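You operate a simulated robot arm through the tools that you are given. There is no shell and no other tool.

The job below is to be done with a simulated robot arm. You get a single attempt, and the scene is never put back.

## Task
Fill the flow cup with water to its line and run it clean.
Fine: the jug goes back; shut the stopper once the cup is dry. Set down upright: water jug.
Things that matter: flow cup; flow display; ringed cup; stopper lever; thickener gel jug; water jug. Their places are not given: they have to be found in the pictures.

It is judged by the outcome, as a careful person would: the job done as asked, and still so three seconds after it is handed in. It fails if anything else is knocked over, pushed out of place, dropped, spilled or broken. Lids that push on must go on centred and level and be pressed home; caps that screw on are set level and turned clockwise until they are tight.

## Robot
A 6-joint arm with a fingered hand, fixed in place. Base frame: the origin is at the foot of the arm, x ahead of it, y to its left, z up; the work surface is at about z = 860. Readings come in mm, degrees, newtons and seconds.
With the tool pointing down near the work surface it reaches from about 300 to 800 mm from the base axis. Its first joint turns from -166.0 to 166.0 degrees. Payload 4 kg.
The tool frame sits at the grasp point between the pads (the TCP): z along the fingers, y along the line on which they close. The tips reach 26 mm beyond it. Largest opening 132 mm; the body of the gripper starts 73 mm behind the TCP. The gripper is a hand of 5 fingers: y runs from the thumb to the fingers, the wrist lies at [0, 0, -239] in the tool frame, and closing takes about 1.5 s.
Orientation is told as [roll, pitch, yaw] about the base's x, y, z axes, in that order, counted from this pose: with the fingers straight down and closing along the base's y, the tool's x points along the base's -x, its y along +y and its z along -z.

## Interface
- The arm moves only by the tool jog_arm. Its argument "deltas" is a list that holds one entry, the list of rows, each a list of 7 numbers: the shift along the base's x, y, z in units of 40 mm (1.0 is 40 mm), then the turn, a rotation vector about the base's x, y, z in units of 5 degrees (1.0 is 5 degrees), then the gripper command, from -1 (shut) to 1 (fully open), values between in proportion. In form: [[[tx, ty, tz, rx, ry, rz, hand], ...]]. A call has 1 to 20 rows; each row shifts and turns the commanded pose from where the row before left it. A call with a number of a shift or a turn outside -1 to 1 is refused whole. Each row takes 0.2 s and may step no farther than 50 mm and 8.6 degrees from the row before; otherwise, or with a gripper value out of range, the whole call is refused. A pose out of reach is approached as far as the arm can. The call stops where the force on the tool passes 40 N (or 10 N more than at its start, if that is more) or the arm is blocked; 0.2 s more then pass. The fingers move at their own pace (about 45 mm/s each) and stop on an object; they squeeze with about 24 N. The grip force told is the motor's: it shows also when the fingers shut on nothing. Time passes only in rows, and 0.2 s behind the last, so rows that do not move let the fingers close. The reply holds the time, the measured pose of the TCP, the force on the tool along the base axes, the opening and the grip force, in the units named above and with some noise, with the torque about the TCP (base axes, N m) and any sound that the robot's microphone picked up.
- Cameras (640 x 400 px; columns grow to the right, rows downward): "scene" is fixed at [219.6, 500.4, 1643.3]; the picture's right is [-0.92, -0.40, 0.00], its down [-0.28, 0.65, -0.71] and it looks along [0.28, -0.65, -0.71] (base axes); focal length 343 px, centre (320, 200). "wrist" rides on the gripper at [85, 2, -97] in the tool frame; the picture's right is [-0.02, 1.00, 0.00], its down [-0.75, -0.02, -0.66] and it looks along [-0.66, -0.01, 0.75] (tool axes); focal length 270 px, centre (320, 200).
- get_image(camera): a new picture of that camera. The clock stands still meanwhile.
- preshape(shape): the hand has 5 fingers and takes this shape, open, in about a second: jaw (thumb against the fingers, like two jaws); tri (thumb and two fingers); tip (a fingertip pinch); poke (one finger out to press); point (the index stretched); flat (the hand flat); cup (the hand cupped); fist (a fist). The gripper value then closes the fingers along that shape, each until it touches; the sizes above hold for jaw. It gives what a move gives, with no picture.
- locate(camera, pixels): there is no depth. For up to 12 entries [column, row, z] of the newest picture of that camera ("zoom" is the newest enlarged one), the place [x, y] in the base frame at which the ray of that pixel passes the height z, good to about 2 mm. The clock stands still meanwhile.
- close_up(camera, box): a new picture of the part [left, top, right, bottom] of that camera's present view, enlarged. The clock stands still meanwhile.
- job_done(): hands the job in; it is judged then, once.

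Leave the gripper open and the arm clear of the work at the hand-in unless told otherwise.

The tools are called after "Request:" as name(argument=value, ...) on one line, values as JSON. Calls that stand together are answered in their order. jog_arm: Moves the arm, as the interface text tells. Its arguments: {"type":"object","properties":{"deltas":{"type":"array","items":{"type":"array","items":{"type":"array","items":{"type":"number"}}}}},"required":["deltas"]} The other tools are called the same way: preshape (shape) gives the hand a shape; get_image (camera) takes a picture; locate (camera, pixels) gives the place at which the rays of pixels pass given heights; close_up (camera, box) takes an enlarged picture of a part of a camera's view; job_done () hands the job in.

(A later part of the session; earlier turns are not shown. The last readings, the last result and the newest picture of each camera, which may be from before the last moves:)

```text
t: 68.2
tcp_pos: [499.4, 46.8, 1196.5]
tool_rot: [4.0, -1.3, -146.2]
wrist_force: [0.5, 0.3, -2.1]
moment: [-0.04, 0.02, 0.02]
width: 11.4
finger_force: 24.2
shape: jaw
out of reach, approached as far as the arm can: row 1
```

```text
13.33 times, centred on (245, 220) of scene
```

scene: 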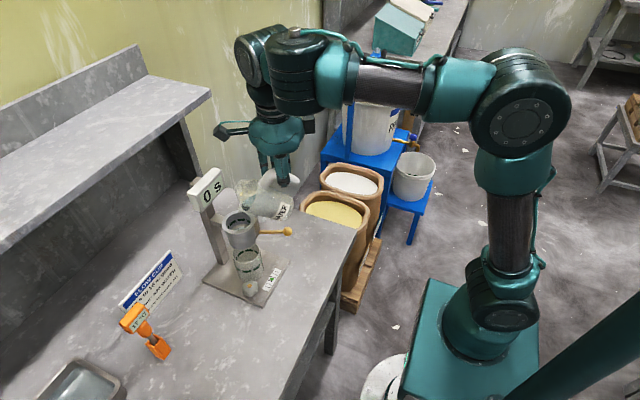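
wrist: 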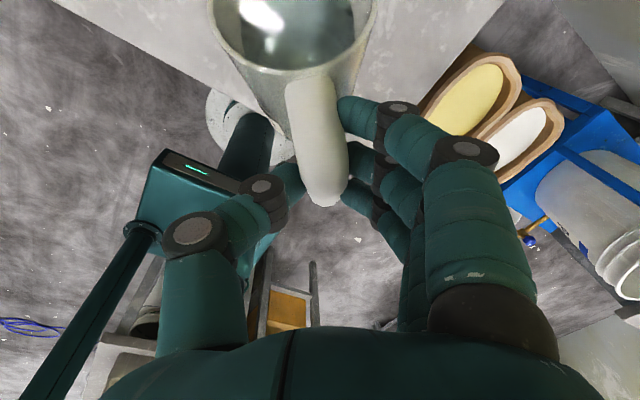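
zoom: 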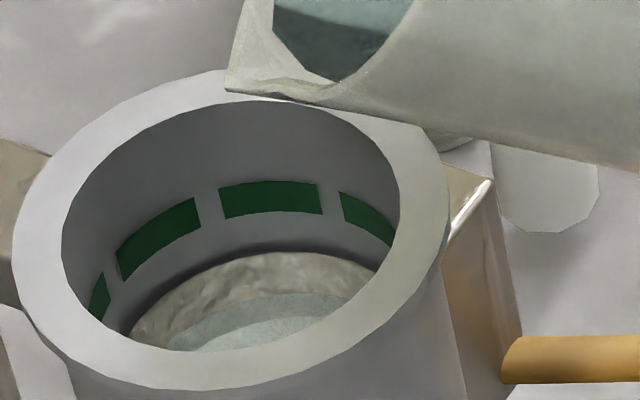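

The jug can be swung around the cup so the final tilt happens sideways to the arm, away from this wrist limit. First I un-tilt to 45° (no flow) with the lip fixed; then I'll swing the heading about the lip toward +y.

Request:
jog_arm(deltas=[[[-0.065, -0.0475, -0.093, 0.253, -0.348, 0, -1], [-0.065, -0.0475, -0.093, 0.253, -0.348, 0, -1], [-0.065, -0.0475, -0.093, 0.253, -0.348, 0, -1], [-0.065, -0.0475, -0.093, 0.253, -0.348, 0, -1], [0, 0, 0, 0, 0, 0, -1]]])

Request:
close_up(camera="scene", box=[195, 160, 295, 270])

```text
t: 69.4
tcp_pos: [491.0, 39.4, 1181.6]
tool_rot: [3.1, 6.0, -146.4]
wrist_force: [-0.4, 0.2, -2.2]
moment: [0.0, 0.04, -0.02]
width: 11.2
finger_force: 24.4
shape: jaw
```

```text
3.64 times, centred on (245, 215) of scene
```

zoom: 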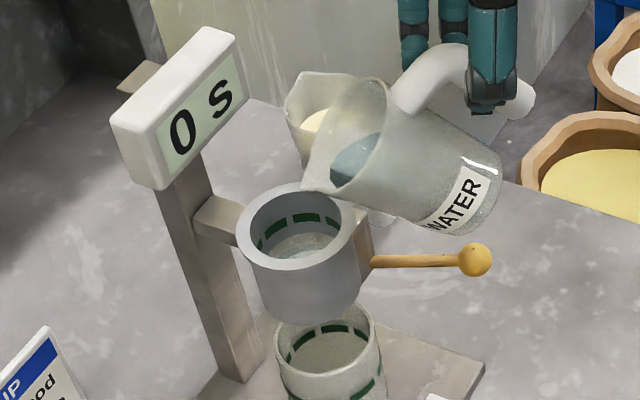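

Now swing the heading by +64° about the lip.

Request:
jog_arm(deltas=[[[0.1675, -0.19, 0.05, 0, 0, 0.98, -1], [0.1825, -0.175, 0.05, 0, 0, 0.98, -1], [0.195, -0.1625, 0, 0, 0, 0.98, -1], [0.2075, -0.145, 0, 0, 0, 0.98, -1], [0.2175, -0.1325, 0, 0, 0, 0.98, -1], [0.23, -0.115, 0, 0, 0, 0.98, -1], [0, 0, 0, 0, 0, 0, -1]]])

Request:
close_up(camera="scene", box=[195, 160, 295, 270])

```text
t: 71.0
tcp_pos: [538.2, 2.8, 1185.4]
tool_rot: [3.3, 5.9, -116.8]
wrist_force: [-0.1, -0.5, -2.2]
moment: [-0.04, 0.04, 0.0]
width: 11.2
finger_force: 24.3
shape: jaw
```

```text
3.64 times, centred on (245, 215) of scene
```

zoom: 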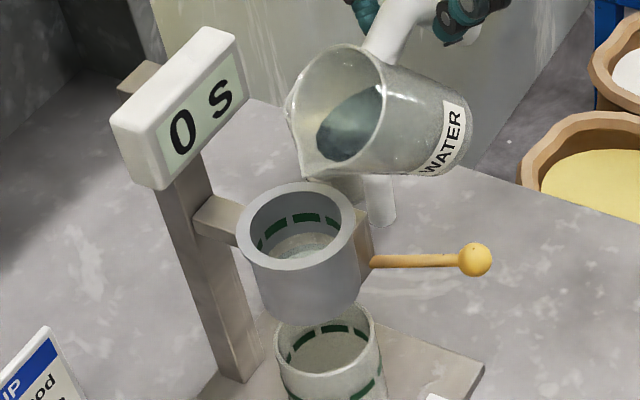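

Lip is holding its place (304,177). Continue the swing.

Request:
jog_arm(deltas=[[[0.235, -0.095, 0, 0, 0, 0.98, -1], [0.2425, -0.0775, 0, 0, 0, 0.98, -1], [0.2475, -0.06, 0, 0, 0, 0.98, -1], [0.25, -0.0375, 0, 0, 0, 0.98, -1], [0.2525, -0.0225, 0, 0, 0, 0.98, -1], [0.25, 0, 0, 0, 0, 0.98, -1], [0.2525, 0.0175, 0, 0, 0, 0.98, -1], [0, 0, 0, 0, 0, 0, -1]]])

Request:
close_up(camera="scene", box=[195, 160, 295, 270])

Request:
get_image(camera="scene")

Request:
get_image(camera="wrist")

```text
t: 72.8
tcp_pos: [579.4, -42.9, 1167.0]
tool_rot: [3.3, 5.8, -82.6]
wrist_force: [-0.1, 0.2, -1.2]
moment: [-0.07, -0.03, 0.0]
width: 11.2
finger_force: 24.6
shape: jaw
out of reach, approached as far as the arm can: row 5, 6, 7
```

```text
3.64 times, centred on (245, 215) of scene
```

zoom: 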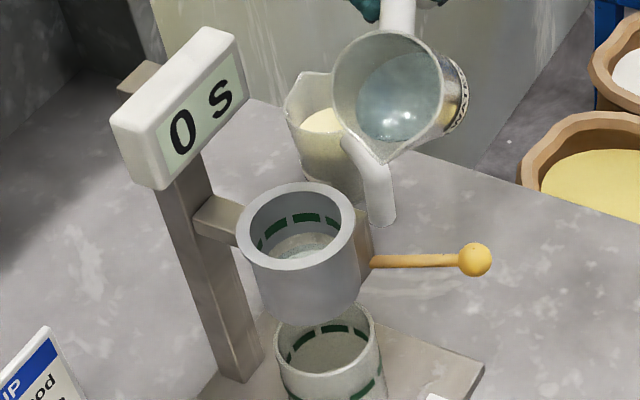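

```text
taken
```

scene: 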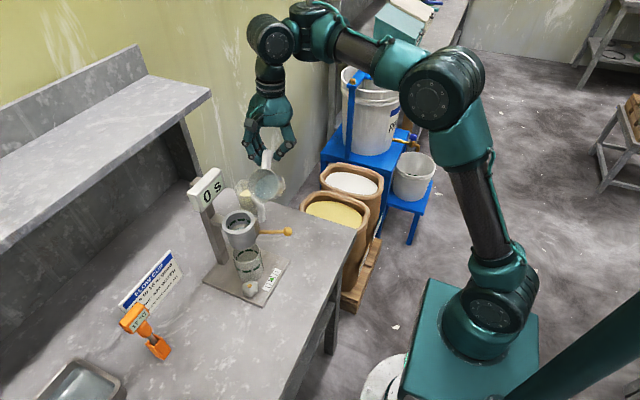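

```text
taken
```

wrist: 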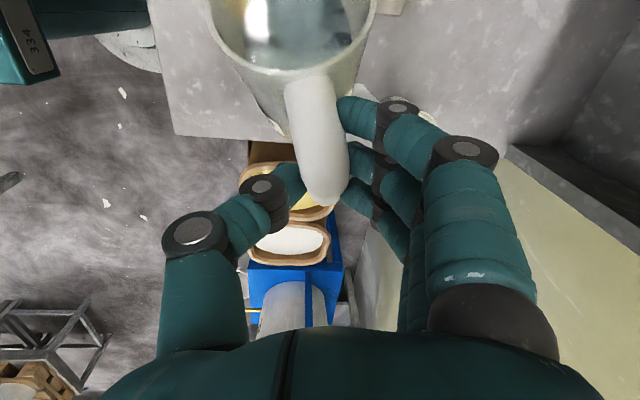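

The cause is a wrist-joint limit: the hand can't pitch much past vertical, and my grip (38° below horizontal) only leaves about 52° of tilt. The cure is a flatter grip on the handle. So I'll bring the jug back, set it down a bit farther out where the arm can hold the handle nearly level, regrip, and pour then. First I retrace the swing.

Request:
jog_arm(deltas=[[[-0.147, 0.163, 0.066, 0, 0, -0.977, -1], [-0.147, 0.163, 0.066, 0, 0, -0.977, -1], [-0.147, 0.163, 0.066, 0, 0, -0.977, -1], [-0.147, 0.163, 0.066, 0, 0, -0.977, -1], [-0.147, 0.163, 0.066, 0, 0, -0.977, -1], [-0.147, 0.163, 0.066, 0, 0, -0.977, -1], [-0.147, 0.163, 0.066, 0, 0, -0.977, -1], [-0.23, 0.115, 0, 0, 0, -0.98, -1], [-0.2175, 0.1325, 0, 0, 0, -0.98, -1], [-0.2075, 0.145, 0, 0, 0, -0.98, -1], [-0.195, 0.1625, 0, 0, 0, -0.98, -1], [-0.1825, 0.175, 0, 0, 0, -0.98, -1], [-0.1675, 0.19, 0, 0, 0, -0.98, -1], [0, 0, 0, 0, 0, 0, -1]]])

Request:
close_up(camera="scene", box=[195, 160, 295, 270])

```text
t: 75.8
tcp_pos: [490.4, 40.0, 1183.7]
tool_rot: [3.2, 5.9, -146.3]
wrist_force: [-0.3, 0.9, -1.8]
moment: [-0.04, 0.04, 0.0]
width: 11.2
finger_force: 24.2
shape: jaw
```

```text
3.64 times, centred on (245, 215) of scene
```

zoom: 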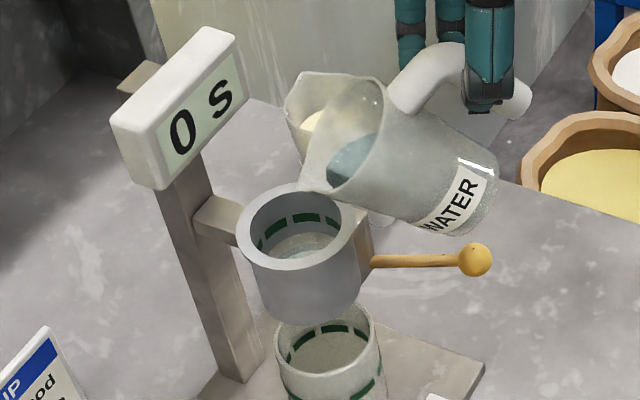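

Back at the earlier pose. Now un-tilt to 30° about the lip, raise 76 mm, then un-tilt fully.

Request:
jog_arm(deltas=[[[-0.0925, -0.0675, -0.2, 0.47, -0.647, 0, -1], [-0.0925, -0.0675, -0.2, 0.47, -0.647, 0, -1], [-0.0925, -0.0675, -0.2, 0.47, -0.647, 0, -1], [-0.0925, -0.0675, -0.2, 0.47, -0.647, 0, -1], [0, 0, 0.4, 0, 0, 0, -1], [0, 0, 0.5, 0, 0, 0, -1], [0, 0, 0.5, 0, 0, 0, -1], [0, 0, 0.5, 0, 0, 0, -1], [-0.077, -0.056, -0.2725, 0.588, -0.809, 0, -1], [-0.0585, -0.043, -0.28, 0.588, -0.809, 0, -1], [-0.036, -0.027, -0.285, 0.588, -0.809, 0, -1], [-0.018, -0.013, -0.29, 0.588, -0.809, 0, -1], [0, 0, -0.29, 0.588, -0.809, 0, -1], [0.024, 0.018, -0.2875, 0.588, -0.809, 0, -1], [0, 0, 0, 0, 0, 0, -1]]])

Request:
close_up(camera="scene", box=[180, 140, 320, 280])

Request:
close_up(camera="scene", box=[225, 205, 265, 245])

```text
t: 79.0
tcp_pos: [470.3, 24.8, 1161.3]
tool_rot: [0.7, 52.0, -147.6]
wrist_force: [-0.1, -0.1, -1.6]
moment: [-0.06, 0.11, -0.01]
width: 10.9
finger_force: 23.6
shape: jaw
```

```text
2.86 times, centred on (250, 210) of scene
```

zoom: 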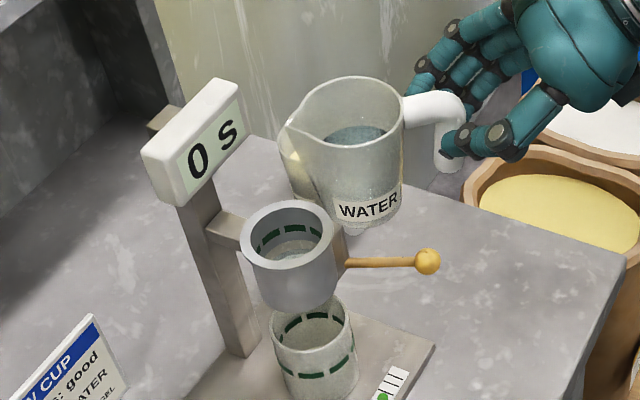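

```text
10.00 times, centred on (245, 225) of scene
```

zoom: 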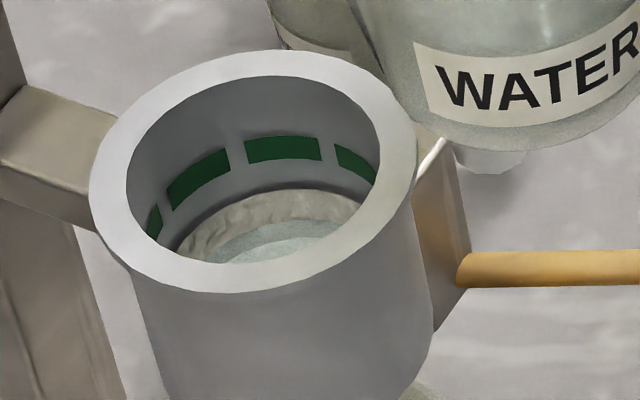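

Jug upright, cup partly filled. Now carry the jug back over the table (first +y, then outward) to about (598,300), turning the heading −9°.

Request:
jog_arm(deltas=[[[0, 0.3, 0, 0, 0, -0.15, -1], [0, 0.5, 0, 0, 0, -0.15, -1], [0, 0.6, 0, 0, 0, -0.15, -1], [0, 0.6, 0, 0, 0, -0.15, -1], [0, 0.6, 0, 0, 0, -0.15, -1], [0, 0.4, 0, 0, 0, -0.15, -1], [0.24, 0.5, 0, 0, 0, -0.15, -1], [0.24, 0.5, 0, 0, 0, -0.15, -1], [0.24, 0.5, 0, 0, 0, -0.15, -1], [0.24, 0.5, 0, 0, 0, -0.15, -1], [0.24, 0.5, 0, 0, 0, -0.15, -1], [0.24, 0.475, 0, 0, 0, -0.15, -1], [0, 0, -0.4, 0, 0, 0, -1], [0, 0, -0.7, 0, 0, 0, -1], [0, 0, -0.8, 0, 0, 0, -1], [0, 0, -0.8, 0, 0, 0, -1], [0, 0, -0.8, 0, 0, 0, -1], [0, 0, -0.7, 0, 0, 0, -1], [0, 0, -0.5, 0, 0, 0, -1], [0, 0, 0, 0, 0, 0, -1]]])

Request:
get_image(camera="wrist")

Request:
get_image(camera="scene")

Request:
close_up(camera="scene", box=[120, 240, 280, 370])

```text
t: 83.2
tcp_pos: [525.4, 266.5, 971.1]
tool_rot: [0.8, 51.8, -156.5]
wrist_force: [-0.2, 0.0, -1.8]
moment: [-0.06, 0.08, 0.01]
width: 11.1
finger_force: 24.3
shape: jaw
```

```text
taken
```

wrist: 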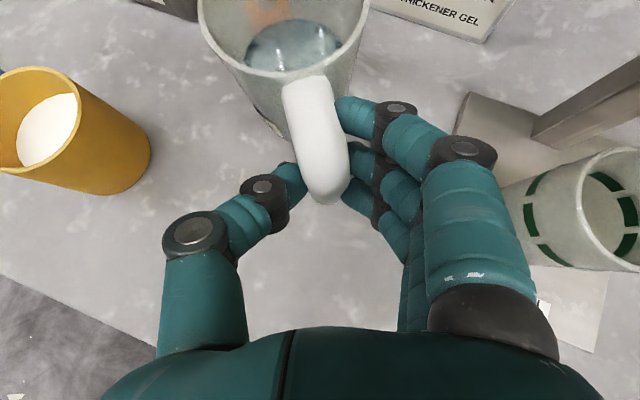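

```text
taken
```

scene: 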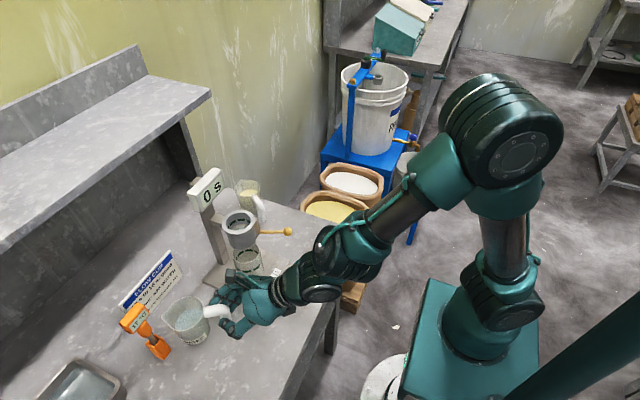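

```text
3.08 times, centred on (200, 305) of scene
```

zoom: 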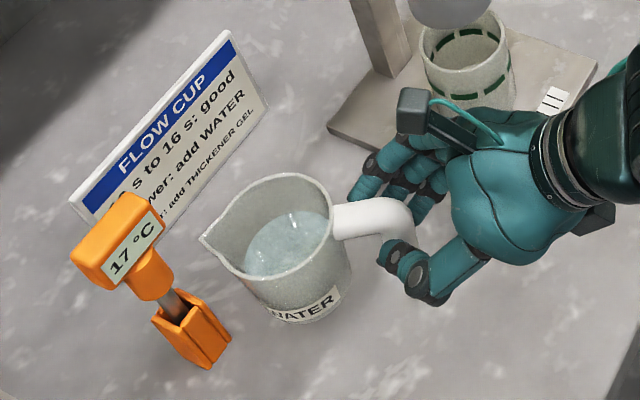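

The jug hangs level over the free area beside the thermometer. Lower it the last 45 mm gently.

Request:
jog_arm(deltas=[[[0, 0, -0.4, 0, 0, 0, -1], [0, 0, -0.3, 0, 0, 0, -1], [0, 0, -0.2, 0, 0, 0, -1], [0, 0, -0.1, 0, 0, 0, -1], [0, 0, -0.06, 0, 0, 0, -1], [0, 0, -0.05, 0, 0, 0, -1], [0, 0, 0, 0, 0, 0, -1]]])

Request:
close_up(camera="scene", box=[120, 240, 280, 370])

```text
t: 84.8
tcp_pos: [528.4, 264.7, 929.6]
tool_rot: [0.7, 51.8, -156.5]
wrist_force: [0.3, 0.1, -1.7]
moment: [-0.04, 0.07, -0.04]
width: 10.9
finger_force: 24.2
shape: jaw
```

```text
3.08 times, centred on (200, 305) of scene
```

zoom: 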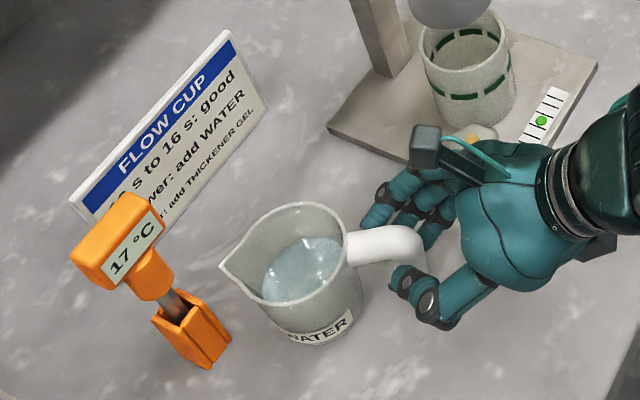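

Still about 4 mm above the table by my earlier reading. A little lower.

Request:
jog_arm(deltas=[[[0, 0, -0.05, 0, 0, 0, -1], [0, 0, -0.04, 0, 0, 0, -1], [0, 0, 0, 0, 0, 0, -1]]])

```text
t: 85.6
tcp_pos: [527.8, 263.6, 924.4]
tool_rot: [0.7, 51.8, -156.5]
wrist_force: [-0.6, 0.2, -0.4]
moment: [-0.02, 0.04, -0.03]
width: 11.1
finger_force: 24.1
shape: jaw
```

Nearly all the load is off. One more millimetre, then open gently.

Request:
jog_arm(deltas=[[[0, 0, -0.025, 0, 0, 0, -1], [0, 0, 0, 0, 0, 0, -0.9], [0, 0, 0, 0, 0, 0, -0.75], [0, 0, 0, 0, 0, 0, -0.6], [0, 0, 0, 0, 0, 0, -0.4], [0, 0, 0, 0, 0, 0, -0.2], [0, 0, 0, 0, 0, 0, 0], [0, 0, 0, 0, 0, 0, 0]]])

Request:
get_image(camera="wrist")

Request:
close_up(camera="scene", box=[120, 240, 280, 370])

```text
t: 87.4
tcp_pos: [528.4, 263.8, 923.8]
tool_rot: [0.8, 51.8, -156.5]
wrist_force: [-0.5, -0.5, -0.2]
moment: [-0.03, 0.0, 0.01]
width: 64.8
finger_force: 0.0
shape: jaw
```

```text
taken
```

wrist: 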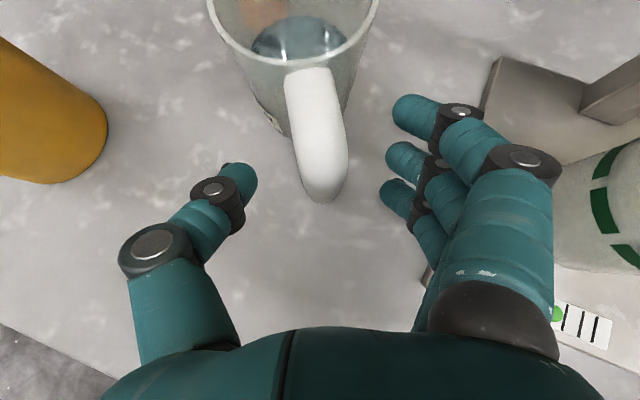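

```text
3.08 times, centred on (200, 305) of scene
```

zoom: 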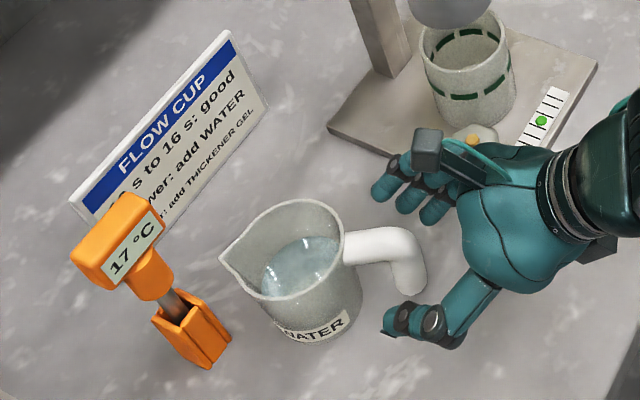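

Released cleanly; the jug stands upright. Measuring its new position before flattening the hand.

Request:
locate(camera="zoom", pixels=[[221, 260, 950], [343, 232, 950], [262, 213, 950], [318, 203, 950], [268, 300, 950], [400, 228, 945], [380, 240, 945]])

Request:
locate(camera="wrist", pixels=[[286, 90, 942], [332, 85, 942], [305, 72, 945], [325, 200, 885], [322, 190, 930]])

```text
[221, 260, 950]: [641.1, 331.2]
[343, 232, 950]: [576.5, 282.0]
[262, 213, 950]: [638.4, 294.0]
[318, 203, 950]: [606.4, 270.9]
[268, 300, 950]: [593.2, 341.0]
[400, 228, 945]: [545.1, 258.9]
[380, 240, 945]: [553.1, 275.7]
```

```text
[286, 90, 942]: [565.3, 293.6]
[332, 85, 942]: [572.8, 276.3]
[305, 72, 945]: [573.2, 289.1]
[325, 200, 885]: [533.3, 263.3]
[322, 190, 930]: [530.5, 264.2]
```

The jug stands at about (600,306), heading ≈31.5°. I'll turn the hand +8°, flatten it by 24° to about 14° below horizontal around the handle, and lower 4 mm.

Request:
jog_arm(deltas=[[[0.02, -0.01, 0, 0, 0, 0.8, 0], [0.02, -0.005, 0, 0, 0, 0.8, 0], [0, 0, 0, 0.501, -0.819, 0, 0], [0, 0, 0, 0.501, -0.819, 0, 0], [0, 0, 0, 0.501, -0.819, 0, 0], [0, 0, 0, 0.501, -0.819, 0, 0], [0, 0, 0, 0.501, -0.819, 0, 0], [0, 0, -0.08, 0, 0, 0, 0], [0, 0, 0, 0, 0, 0, 0]]])

Request:
get_image(camera="wrist")

Request:
close_up(camera="scene", box=[140, 240, 300, 370])

```text
t: 89.4
tcp_pos: [522.2, 271.8, 919.6]
tool_rot: [-0.1, 74.6, -148.0]
wrist_force: [0.2, 1.1, 0.0]
moment: [-0.01, 0.03, -0.01]
width: 65.1
finger_force: 0.0
shape: jaw
out of reach, approached as far as the arm can: row 7, 8
```

```text
taken
```

wrist: 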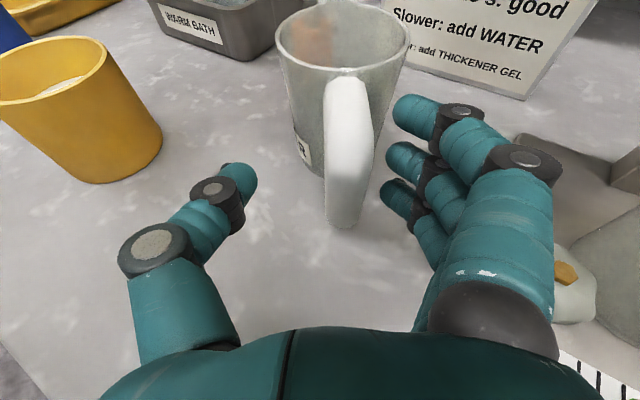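

```text
3.08 times, centred on (220, 305) of scene
```

zoom: 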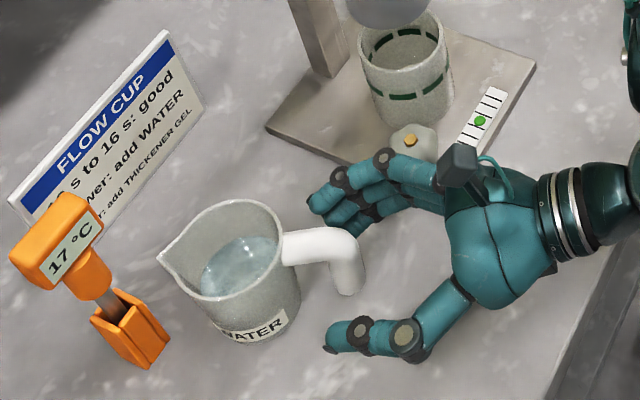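

The hand is now flat (15°) but the reach limit pushed it sideways 11 mm. I'll steepen it by about 6° and recentre on the handle at (530,263).

Request:
jog_arm(deltas=[[[0, 0, 0, -0.313, 0.512, 0, 0], [0, 0, 0, -0.313, 0.512, 0, 0], [0.1, -0.107, 0, 0, 0, 0, 0], [0.1, -0.107, 0, 0, 0, 0, 0], [0, 0, 0, 0, 0, 0, 0]]])

Request:
get_image(camera="wrist")

Request:
close_up(camera="scene", box=[140, 240, 300, 370])

```text
t: 90.6
tcp_pos: [524.9, 270.5, 915.6]
tool_rot: [0.7, 69.8, -148.5]
wrist_force: [0.4, 0.5, 0.6]
moment: [-0.02, 0.0, 0.0]
width: 65.6
finger_force: 0.1
shape: jaw
out of reach, approached as far as the arm can: row 1, 2, 3
```

```text
taken
```

wrist: 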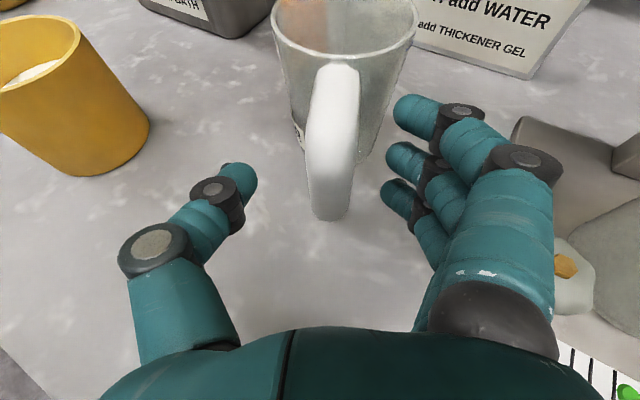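

```text
3.08 times, centred on (220, 305) of scene
```

zoom: 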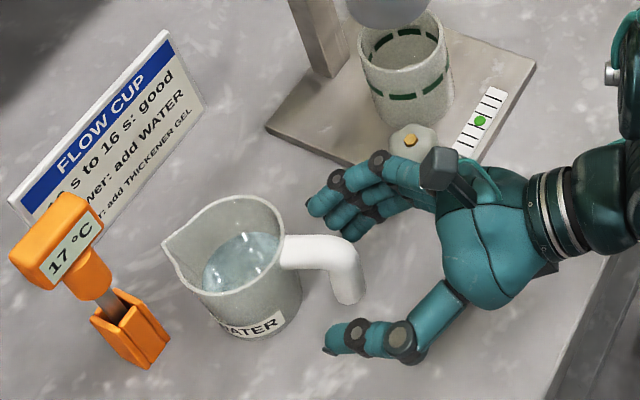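

Limit now cleared. A further small correction: +5, −7, +4 mm.

Request:
jog_arm(deltas=[[[0.1, -0.14, 0.1, 0, 0, 0, 0], [0.03, -0.05, 0, 0, 0, 0, 0], [0, 0, 0, 0, 0, 0, 0]]])

Request:
get_image(camera="wrist")

```text
t: 91.4
tcp_pos: [529.1, 264.3, 919.5]
tool_rot: [0.6, 69.8, -148.5]
wrist_force: [0.3, -0.3, 0.1]
moment: [-0.02, -0.02, -0.04]
width: 65.4
finger_force: 0.1
shape: jaw
```

```text
taken
```

wrist: 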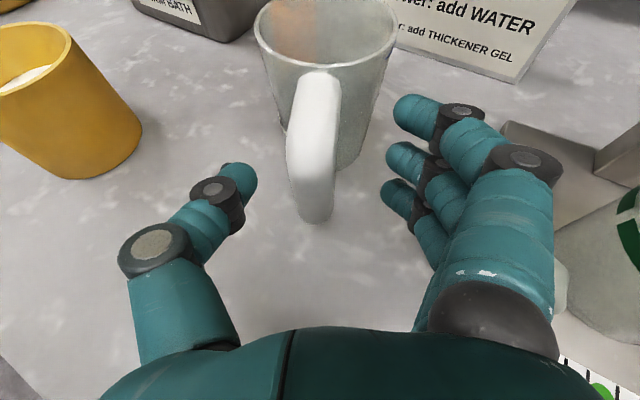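

The handle bar is ~3 mm left of centre. I'll shift left 3 mm and back 3 mm, then close in stages.

Request:
jog_arm(deltas=[[[-0.105, 0.025, 0, 0, 0, 0, -0.2], [0, 0, 0, 0, 0, 0, -0.4], [0, 0, 0, 0, 0, 0, -0.5], [0, 0, 0, 0, 0, 0, -0.5]]])

Request:
get_image(camera="wrist")

Request:
close_up(camera="scene", box=[170, 260, 290, 360])

```text
t: 92.4
tcp_pos: [524.4, 264.5, 918.8]
tool_rot: [0.7, 69.8, -148.6]
wrist_force: [-0.2, 0.0, 0.2]
moment: [-0.02, -0.02, -0.01]
width: 33.6
finger_force: 0.1
shape: jaw
```

```text
taken
```

wrist: 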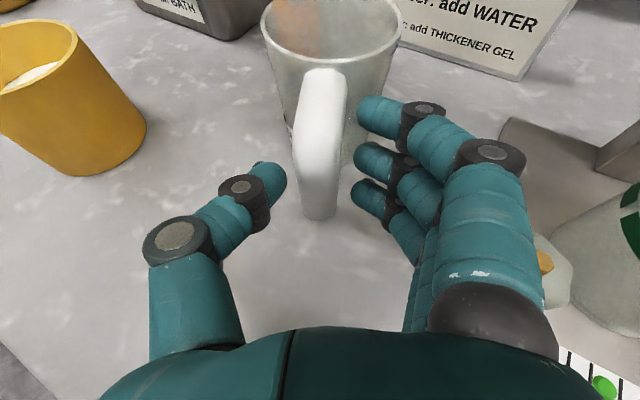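

```text
4.00 times, centred on (230, 310) of scene
```

zoom: 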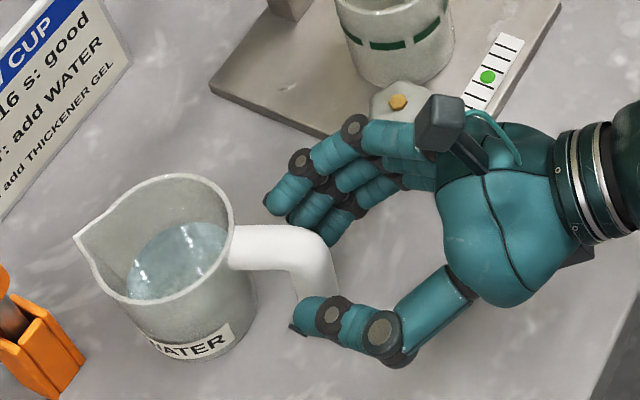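

Centred. Closing on the handle.

Request:
jog_arm(deltas=[[[0, 0, 0, 0, 0, 0, -0.65], [0, 0, 0, 0, 0, 0, -0.8], [0, 0, 0, 0, 0, 0, -0.8], [0, 0, 0, 0, 0, 0, -0.8], [0, 0, 0, 0, 0, 0, -0.8]]])

Request:
get_image(camera="wrist")

Request:
close_up(camera="scene", box=[170, 260, 290, 360])

```text
t: 93.6
tcp_pos: [523.8, 265.6, 919.1]
tool_rot: [0.7, 69.8, -148.6]
wrist_force: [0.4, -0.3, -1.7]
moment: [-0.07, 0.1, 0.01]
width: 14.9
finger_force: 24.1
shape: jaw
```

```text
taken
```

wrist: 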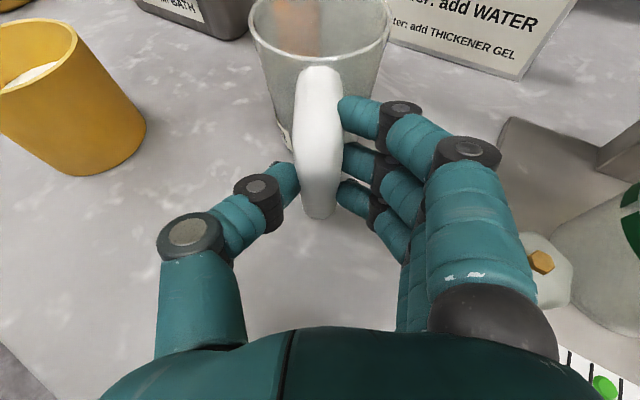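

```text
4.00 times, centred on (230, 310) of scene
```

zoom: 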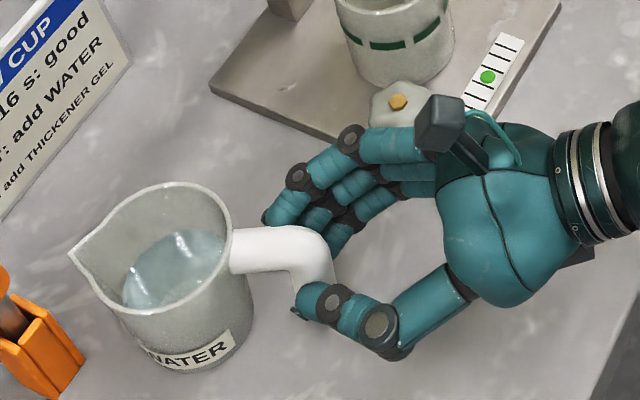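

A firm, square grip (width 14.9, 24 N). Test lift 12 mm.

Request:
jog_arm(deltas=[[[0, 0, 0, 0, 0, 0, -1], [0, 0, 0, 0, 0, 0, -1], [0, 0, 0.1, 0, 0, 0, -1], [0, 0, 0.2, 0, 0, 0, -1], [0, 0, 0, 0, 0, 0, -1]]])

Request:
get_image(camera="wrist")

Request:
close_up(camera="scene", box=[120, 260, 280, 380])

```text
t: 94.8
tcp_pos: [524.3, 263.3, 932.5]
tool_rot: [0.9, 69.8, -148.5]
wrist_force: [-0.3, 0.3, -1.8]
moment: [-0.02, 0.08, 0.02]
width: 14.5
finger_force: 24.1
shape: jaw
```

```text
taken
```

wrist: 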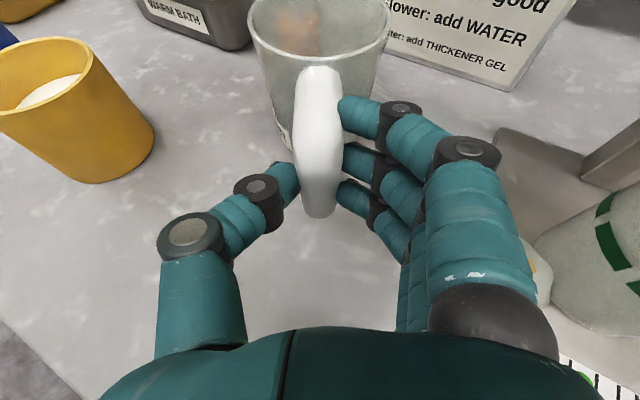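

```text
3.33 times, centred on (200, 320) of scene
```

zoom: 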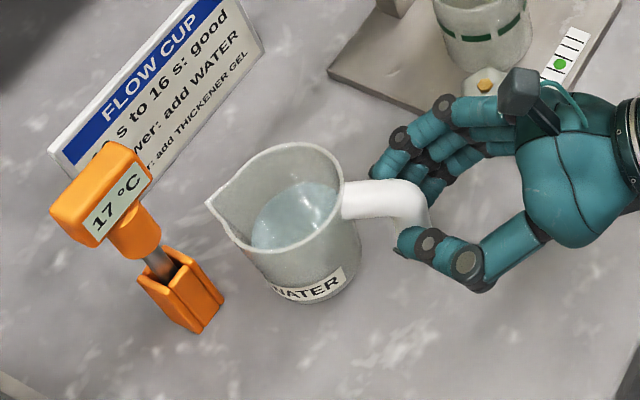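

Lifts level. Locating spout and rim relative to the hand for the new grip (rim z ≈ 963).

Request:
locate(camera="zoom", pixels=[[206, 202, 963], [343, 185, 963], [250, 155, 963], [310, 143, 963], [258, 243, 963]])

```text
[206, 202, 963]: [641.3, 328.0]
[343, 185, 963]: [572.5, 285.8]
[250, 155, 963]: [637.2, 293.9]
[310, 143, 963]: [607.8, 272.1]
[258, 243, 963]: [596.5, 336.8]
```

New grip: spout 134 mm ahead of the TCP (heading ≈30°) and 26 mm above it; the hand starts only 20° below horizontal, so about 70° of tilt is available. Lifting to lip height ≈1180.

Request:
jog_arm(deltas=[[[0, 0, 0.3, 0, 0, 0, -1], [0, 0, 0.6, 0, 0, 0, -1], [0, 0, 0.8, 0, 0, 0, -1], [0, 0, 0.8, 0, 0, 0, -1], [0, 0, 0.8, 0, 0, 0, -1], [0, 0, 0.8, 0, 0, 0, -1], [0, 0, 0.8, 0, 0, 0, -1], [0, 0, 0.45, 0, 0, 0, -1], [0, 0, 0.2, 0, 0, 0, -1], [0, 0, 0, 0, 0, 0, -1]]])

Request:
get_image(camera="wrist")

```text
t: 97.0
tcp_pos: [527.2, 265.1, 1152.9]
tool_rot: [0.7, 69.7, -148.6]
wrist_force: [0.0, 1.3, -1.1]
moment: [-0.05, 0.08, -0.02]
width: 14.6
finger_force: 23.6
shape: jaw
```

```text
taken
```

wrist: 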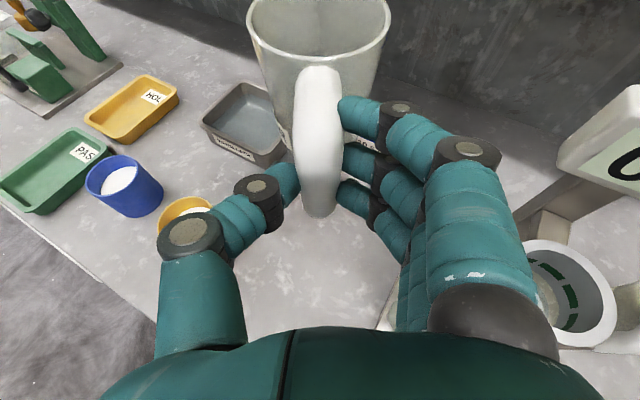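

Steady. Now bring the lip over the flow cup while pre-tilting 24° (well below the pouring angle).

Request:
jog_arm(deltas=[[[-0.338, -0.3, 0.118, -0.2, 0.346, 0, -1], [-0.338, -0.4, 0.118, -0.2, 0.346, 0, -1], [-0.338, -0.45, 0.118, -0.2, 0.346, 0, -1], [-0.338, -0.45, 0.118, -0.2, 0.346, 0, -1], [-0.338, -0.45, 0.118, -0.2, 0.346, 0, -1], [0, -0.55, 0.118, -0.2, 0.346, 0, -1], [0, -0.6, 0.118, -0.2, 0.346, 0, -1], [0, -0.6, 0.118, -0.2, 0.346, 0, -1], [0, -0.6, 0.118, -0.2, 0.346, 0, -1], [0, -0.55, 0.118, -0.2, 0.346, 0, -1], [0, -0.45, 0.118, -0.2, 0.346, 0, -1], [0, -0.28, 0.118, -0.2, 0.346, 0, -1], [0, 0, 0, 0, 0, 0, -1]]])

Request:
close_up(camera="scene", box=[180, 140, 320, 280])

Request:
locate(camera="zoom", pixels=[[280, 128, 1180], [280, 125, 1180]])

```text
t: 99.8
tcp_pos: [458.4, 38.2, 1206.3]
tool_rot: [-0.2, 45.8, -149.3]
wrist_force: [-0.8, 0.1, -1.1]
moment: [-0.06, 0.09, 0.03]
width: 13.8
finger_force: 23.9
shape: jaw
```

```text
2.86 times, centred on (250, 210) of scene
```

zoom: 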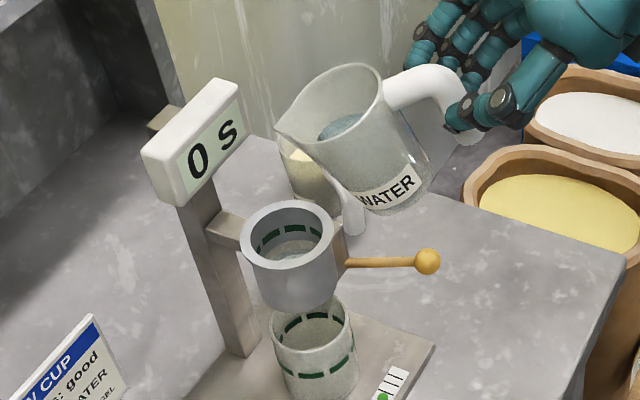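

```text
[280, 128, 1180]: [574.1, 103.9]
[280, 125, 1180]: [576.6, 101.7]
```

Lip is above the cup at about (575,104). Tilt on to 40° about the lip, then lower 75 mm.

Request:
jog_arm(deltas=[[[0.049, 0.028, 0.1475, -0.267, 0.462, 0, -1], [0.049, 0.028, 0.1475, -0.267, 0.462, 0, -1], [0.049, 0.028, 0.1475, -0.267, 0.462, 0, -1], [0.049, 0.028, 0.1475, -0.267, 0.462, 0, -1], [0.049, 0.028, 0.1475, -0.267, 0.462, 0, -1], [0.049, 0.028, 0.1475, -0.267, 0.462, 0, -1], [0, 0, -0.3, 0, 0, 0, -1], [0, 0, -0.5, 0, 0, 0, -1], [0, 0, -0.5, 0, 0, 0, -1], [0, 0, -0.4, 0, 0, 0, -1], [0, 0, -0.175, 0, 0, 0, -1], [0, 0, 0, 0, 0, 0, -1]]])

Request:
close_up(camera="scene", box=[195, 160, 295, 270])

Request:
locate(camera="zoom", pixels=[[300, 183, 1100], [304, 181, 1100]])

```text
t: 102.4
tcp_pos: [469.7, 45.0, 1169.7]
tool_rot: [-0.4, 29.8, -149.4]
wrist_force: [-0.1, 0.0, -2.1]
moment: [-0.05, 0.06, 0.01]
width: 13.6
finger_force: 23.6
shape: jaw
```

```text
3.64 times, centred on (245, 215) of scene
```

zoom: 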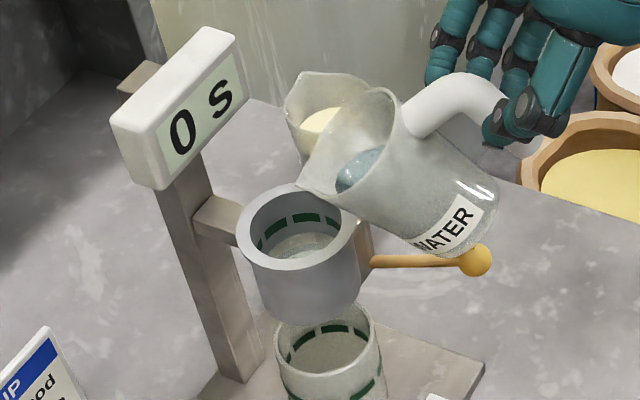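

```text
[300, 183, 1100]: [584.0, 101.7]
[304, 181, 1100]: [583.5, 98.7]
```

Lip right over the cup. Tilting on to 50° slowly, easing the lip back 4 mm.

Request:
jog_arm(deltas=[[[0.05, 0.029, 0.123, -0.25, 0.433, 0, -1], [0.05, 0.029, 0.123, -0.25, 0.433, 0, -1], [0.05, 0.029, 0.123, -0.25, 0.433, 0, -1], [0.05, 0.029, 0.123, -0.25, 0.433, 0, -1], [0, 0, 0, 0, 0, 0, -1]]])

Request:
close_up(camera="scene", box=[195, 160, 295, 270])

```text
t: 103.6
tcp_pos: [476.9, 49.8, 1188.9]
tool_rot: [-0.5, 19.8, -149.5]
wrist_force: [-0.1, -0.1, -1.6]
moment: [-0.02, 0.04, 0.02]
width: 13.4
finger_force: 23.9
shape: jaw
```

```text
3.64 times, centred on (245, 215) of scene
```

zoom: 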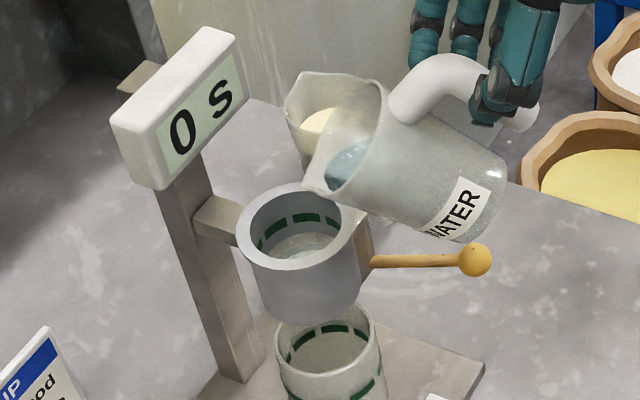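

No flow yet. On to 55°.

Request:
jog_arm(deltas=[[[0.0845, 0.049, 0.1, -0.25, 0.433, 0, -1], [0.0845, 0.049, 0.1, -0.25, 0.433, 0, -1], [0, 0, 0, 0, 0, 0, -1], [0, 0, 0, 0, 0, 0, -1]]])

Request:
close_up(camera="scene", box=[210, 165, 280, 245])

```text
t: 104.6
tcp_pos: [484.3, 52.5, 1197.1]
tool_rot: [-0.6, 14.7, -149.5]
wrist_force: [-0.9, -0.1, -2.1]
moment: [-0.05, 0.01, 0.01]
width: 13.4
finger_force: 24.2
shape: jaw
```

```text
5.00 times, centred on (245, 205) of scene
```

zoom: 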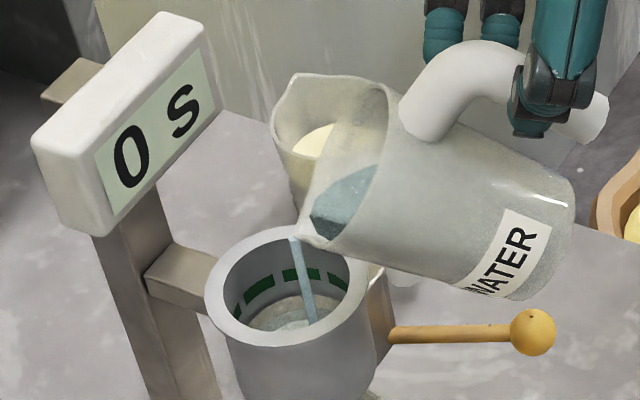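

Stream runs again into the middle of the cup. Holding 1 s.

Request:
jog_arm(deltas=[[[0, 0, 0, 0, 0, 0, -1], [0, 0, 0, 0, 0, 0, -1], [0, 0, 0, 0, 0, 0, -1], [0.04, 0.023, 0.04, -0.125, 0.2165, 0, -1], [0, 0, 0, 0, 0, 0, -1], [0, 0, 0, 0, 0, 0, -1]]])

Request:
close_up(camera="scene", box=[210, 165, 280, 245])

```text
t: 106.0
tcp_pos: [485.8, 54.1, 1198.4]
tool_rot: [-0.6, 13.6, -149.5]
wrist_force: [-0.3, -0.1, -1.5]
moment: [-0.05, 0.04, -0.02]
width: 13.4
finger_force: 23.8
shape: jaw
```

```text
5.00 times, centred on (245, 205) of scene
```

zoom: 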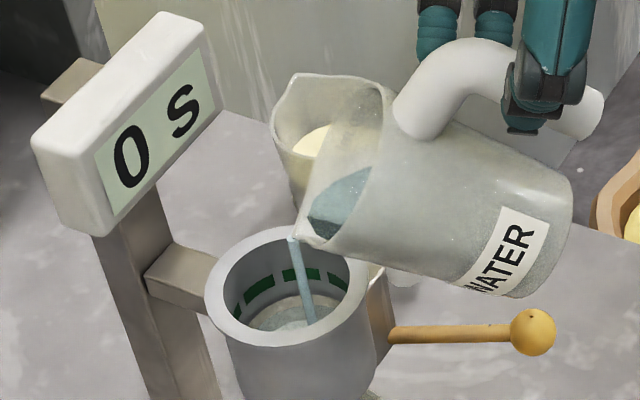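

Zooming in on the cup's interior to follow the level against the green line.

Request:
close_up(camera="scene", box=[225, 205, 265, 235])

Request:
jog_arm(deltas=[[[0.04, 0.023, 0.04, -0.125, 0.2165, 0, -1], [0, 0, 0, 0, 0, 0, -1], [0, 0, 0, 0, 0, 0, -1], [0.04, 0.023, 0.04, -0.125, 0.2165, 0, -1], [0, 0, 0, 0, 0, 0, -1], [0, 0, 0, 0, 0, 0, -1]]])

Request:
close_up(camera="scene", box=[225, 205, 265, 235])

```text
13.33 times, centred on (245, 220) of scene
```

zoom: 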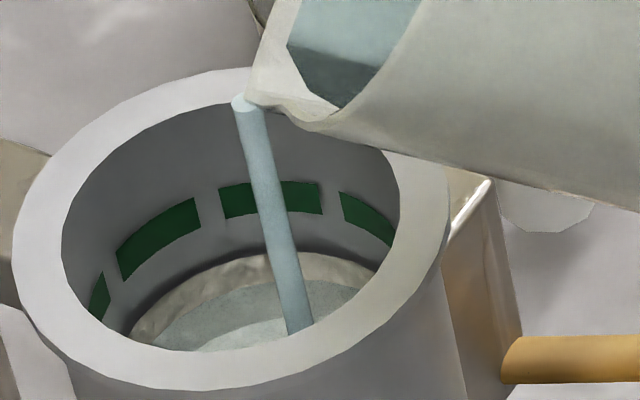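

```text
t: 107.4
tcp_pos: [487.8, 56.6, 1200.7]
tool_rot: [-0.6, 11.1, -149.5]
wrist_force: [-0.1, -1.0, -2.3]
moment: [-0.04, 0.07, 0.0]
width: 13.5
finger_force: 23.9
shape: jaw
```

```text
13.33 times, centred on (245, 220) of scene
```

zoom: 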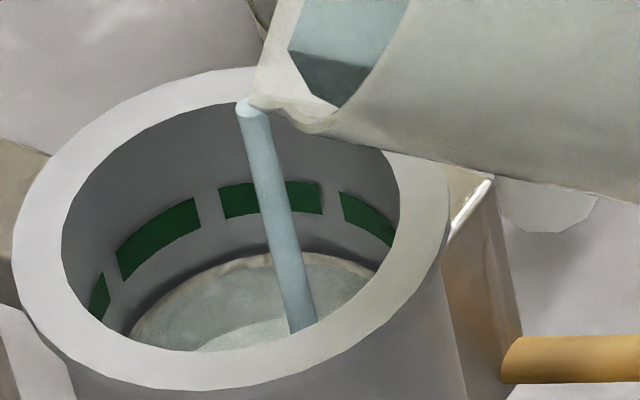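

The water is nearly at the top of the cone; the line is roughly 11–14 mm higher. Continue gradually.

Request:
jog_arm(deltas=[[[0.043, 0.025, 0.045, -0.125, 0.2165, 0, -1], [0, 0, 0, 0, 0, 0, -1], [0, 0, 0, 0, 0, 0, -1], [0.043, 0.025, 0.045, -0.125, 0.2165, 0, -1], [0, 0, 0, 0, 0, 0, -1], [0, 0, 0, 0, 0, 0, -1]]])

Request:
close_up(camera="scene", box=[225, 205, 265, 235])

```text
t: 108.8
tcp_pos: [491.5, 58.1, 1204.9]
tool_rot: [-0.7, 8.6, -149.5]
wrist_force: [-0.6, -0.5, -1.8]
moment: [-0.02, 0.05, 0.02]
width: 13.6
finger_force: 24.3
shape: jaw
```

```text
13.33 times, centred on (245, 220) of scene
```

zoom: 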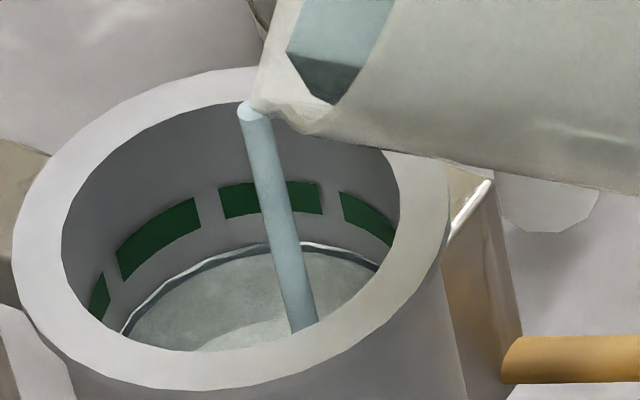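

Water is into the cylindrical part and rising evenly. Continue.

Request:
jog_arm(deltas=[[[0.045, 0.026, 0.035, -0.125, 0.2165, 0, -1], [0, 0, 0, 0, 0, 0, -1], [0, 0, 0, 0, 0, 0, -1], [0.045, 0.026, 0.035, -0.125, 0.2165, 0, -1], [0, 0, 0, 0, 0, 0, -1], [0, 0, 0, 0, 0, 0, -1]]])

Request:
close_up(camera="scene", box=[225, 205, 265, 235])

```text
t: 110.2
tcp_pos: [496.0, 61.1, 1208.1]
tool_rot: [-0.7, 6.1, -149.5]
wrist_force: [-0.7, 0.1, -2.4]
moment: [-0.04, 0.05, -0.04]
width: 13.6
finger_force: 23.8
shape: jaw
```

```text
13.33 times, centred on (245, 220) of scene
```

zoom: 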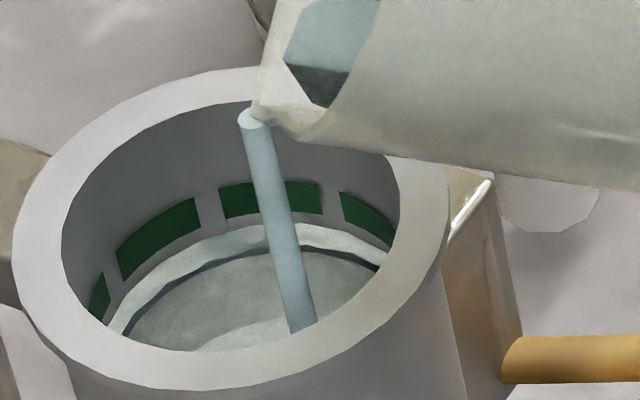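

The water edge (pale ring, row ≈228) is now just below the green dashes (rows ≈187–217). Continue with one small tilt step and 1 s.

Request:
jog_arm(deltas=[[[0.045, 0.026, 0.03, -0.125, 0.2165, 0, -1], [0, 0, 0, 0, 0, 0, -1], [0, 0, 0, 0, 0, 0, -1], [0, 0, 0, 0, 0, 0, -1]]])

Request:
close_up(camera="scene", box=[225, 205, 265, 235])

```text
t: 111.2
tcp_pos: [497.4, 60.9, 1210.2]
tool_rot: [-0.7, 4.7, -149.5]
wrist_force: [0.9, 0.2, -0.2]
moment: [0.0, 0.01, -0.03]
width: 13.7
finger_force: 24.0
shape: jaw
```

```text
13.33 times, centred on (245, 220) of scene
```

zoom: 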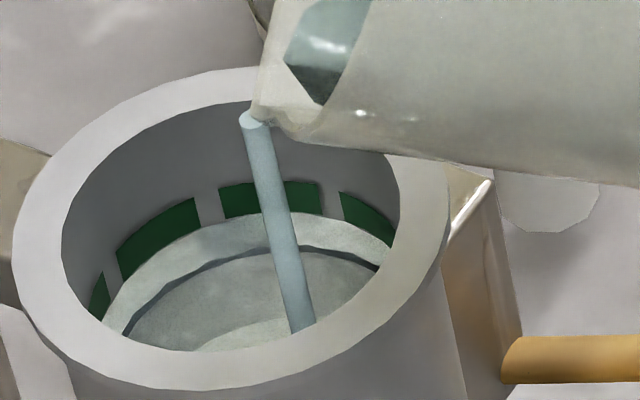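

The surface just meets the lower edge of the dashes. A little more: 0.6 s further.

Request:
jog_arm(deltas=[[[0, 0, 0, 0, 0, 0, -1], [0, 0, 0, 0, 0, 0, -1]]])

Request:
close_up(camera="scene", box=[225, 205, 265, 235])

```text
t: 111.8
tcp_pos: [498.0, 60.6, 1208.3]
tool_rot: [-0.7, 4.8, -149.5]
wrist_force: [-0.3, -1.1, -1.7]
moment: [-0.01, 0.0, 0.01]
width: 13.6
finger_force: 23.8
shape: jaw
```

```text
13.33 times, centred on (245, 220) of scene
```

zoom: 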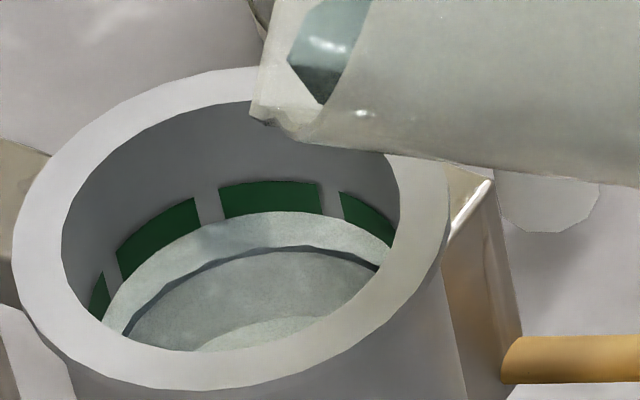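

The flow has ceased with the surface at the lower part of the dashes (≈213). One more 1.25° step to bring it to mid-dash.

Request:
jog_arm(deltas=[[[0.045, 0.026, 0.03, -0.125, 0.2165, 0, -1], [0, 0, 0, 0, 0, 0, -1], [0, 0, 0, 0, 0, 0, -1]]])

Request:
close_up(camera="scene", box=[225, 205, 265, 235])

```text
t: 112.6
tcp_pos: [498.7, 62.2, 1210.9]
tool_rot: [-0.8, 3.6, -149.5]
wrist_force: [-0.3, -0.4, -1.1]
moment: [-0.04, 0.0, 0.0]
width: 13.7
finger_force: 24.1
shape: jaw
```

```text
13.33 times, centred on (245, 220) of scene
```

zoom: 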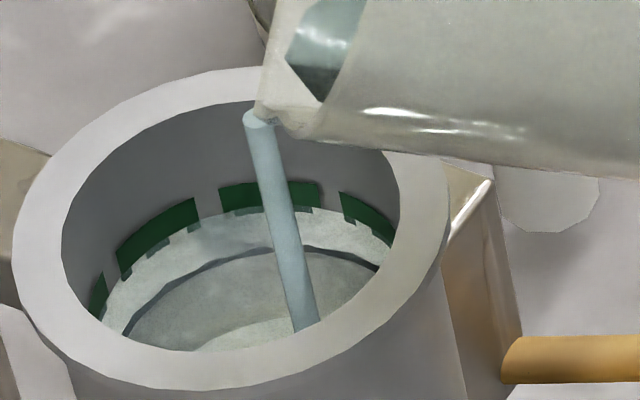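

Still running; the surface is into the dashes (≈208). Hold 0.6 s more.

Request:
jog_arm(deltas=[[[0, 0, 0, 0, 0, 0, -1], [0, 0, 0, 0, 0, 0, -1]]])

Request:
close_up(camera="scene", box=[225, 205, 265, 235])

```text
t: 113.2
tcp_pos: [499.1, 62.5, 1211.1]
tool_rot: [-0.6, 3.6, -149.4]
wrist_force: [0.0, 0.3, -1.5]
moment: [-0.01, 0.01, 0.0]
width: 13.8
finger_force: 23.9
shape: jaw
```

```text
13.33 times, centred on (245, 220) of scene
```

zoom: 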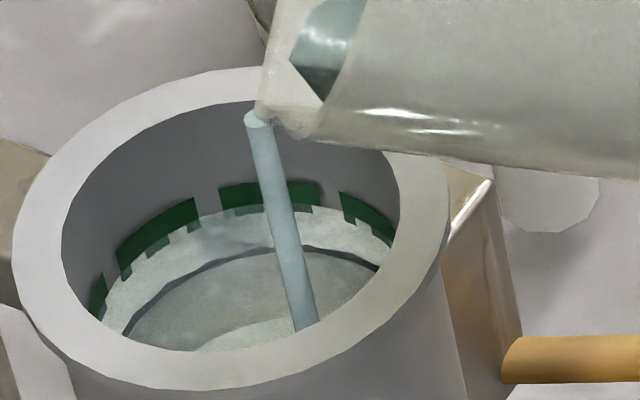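

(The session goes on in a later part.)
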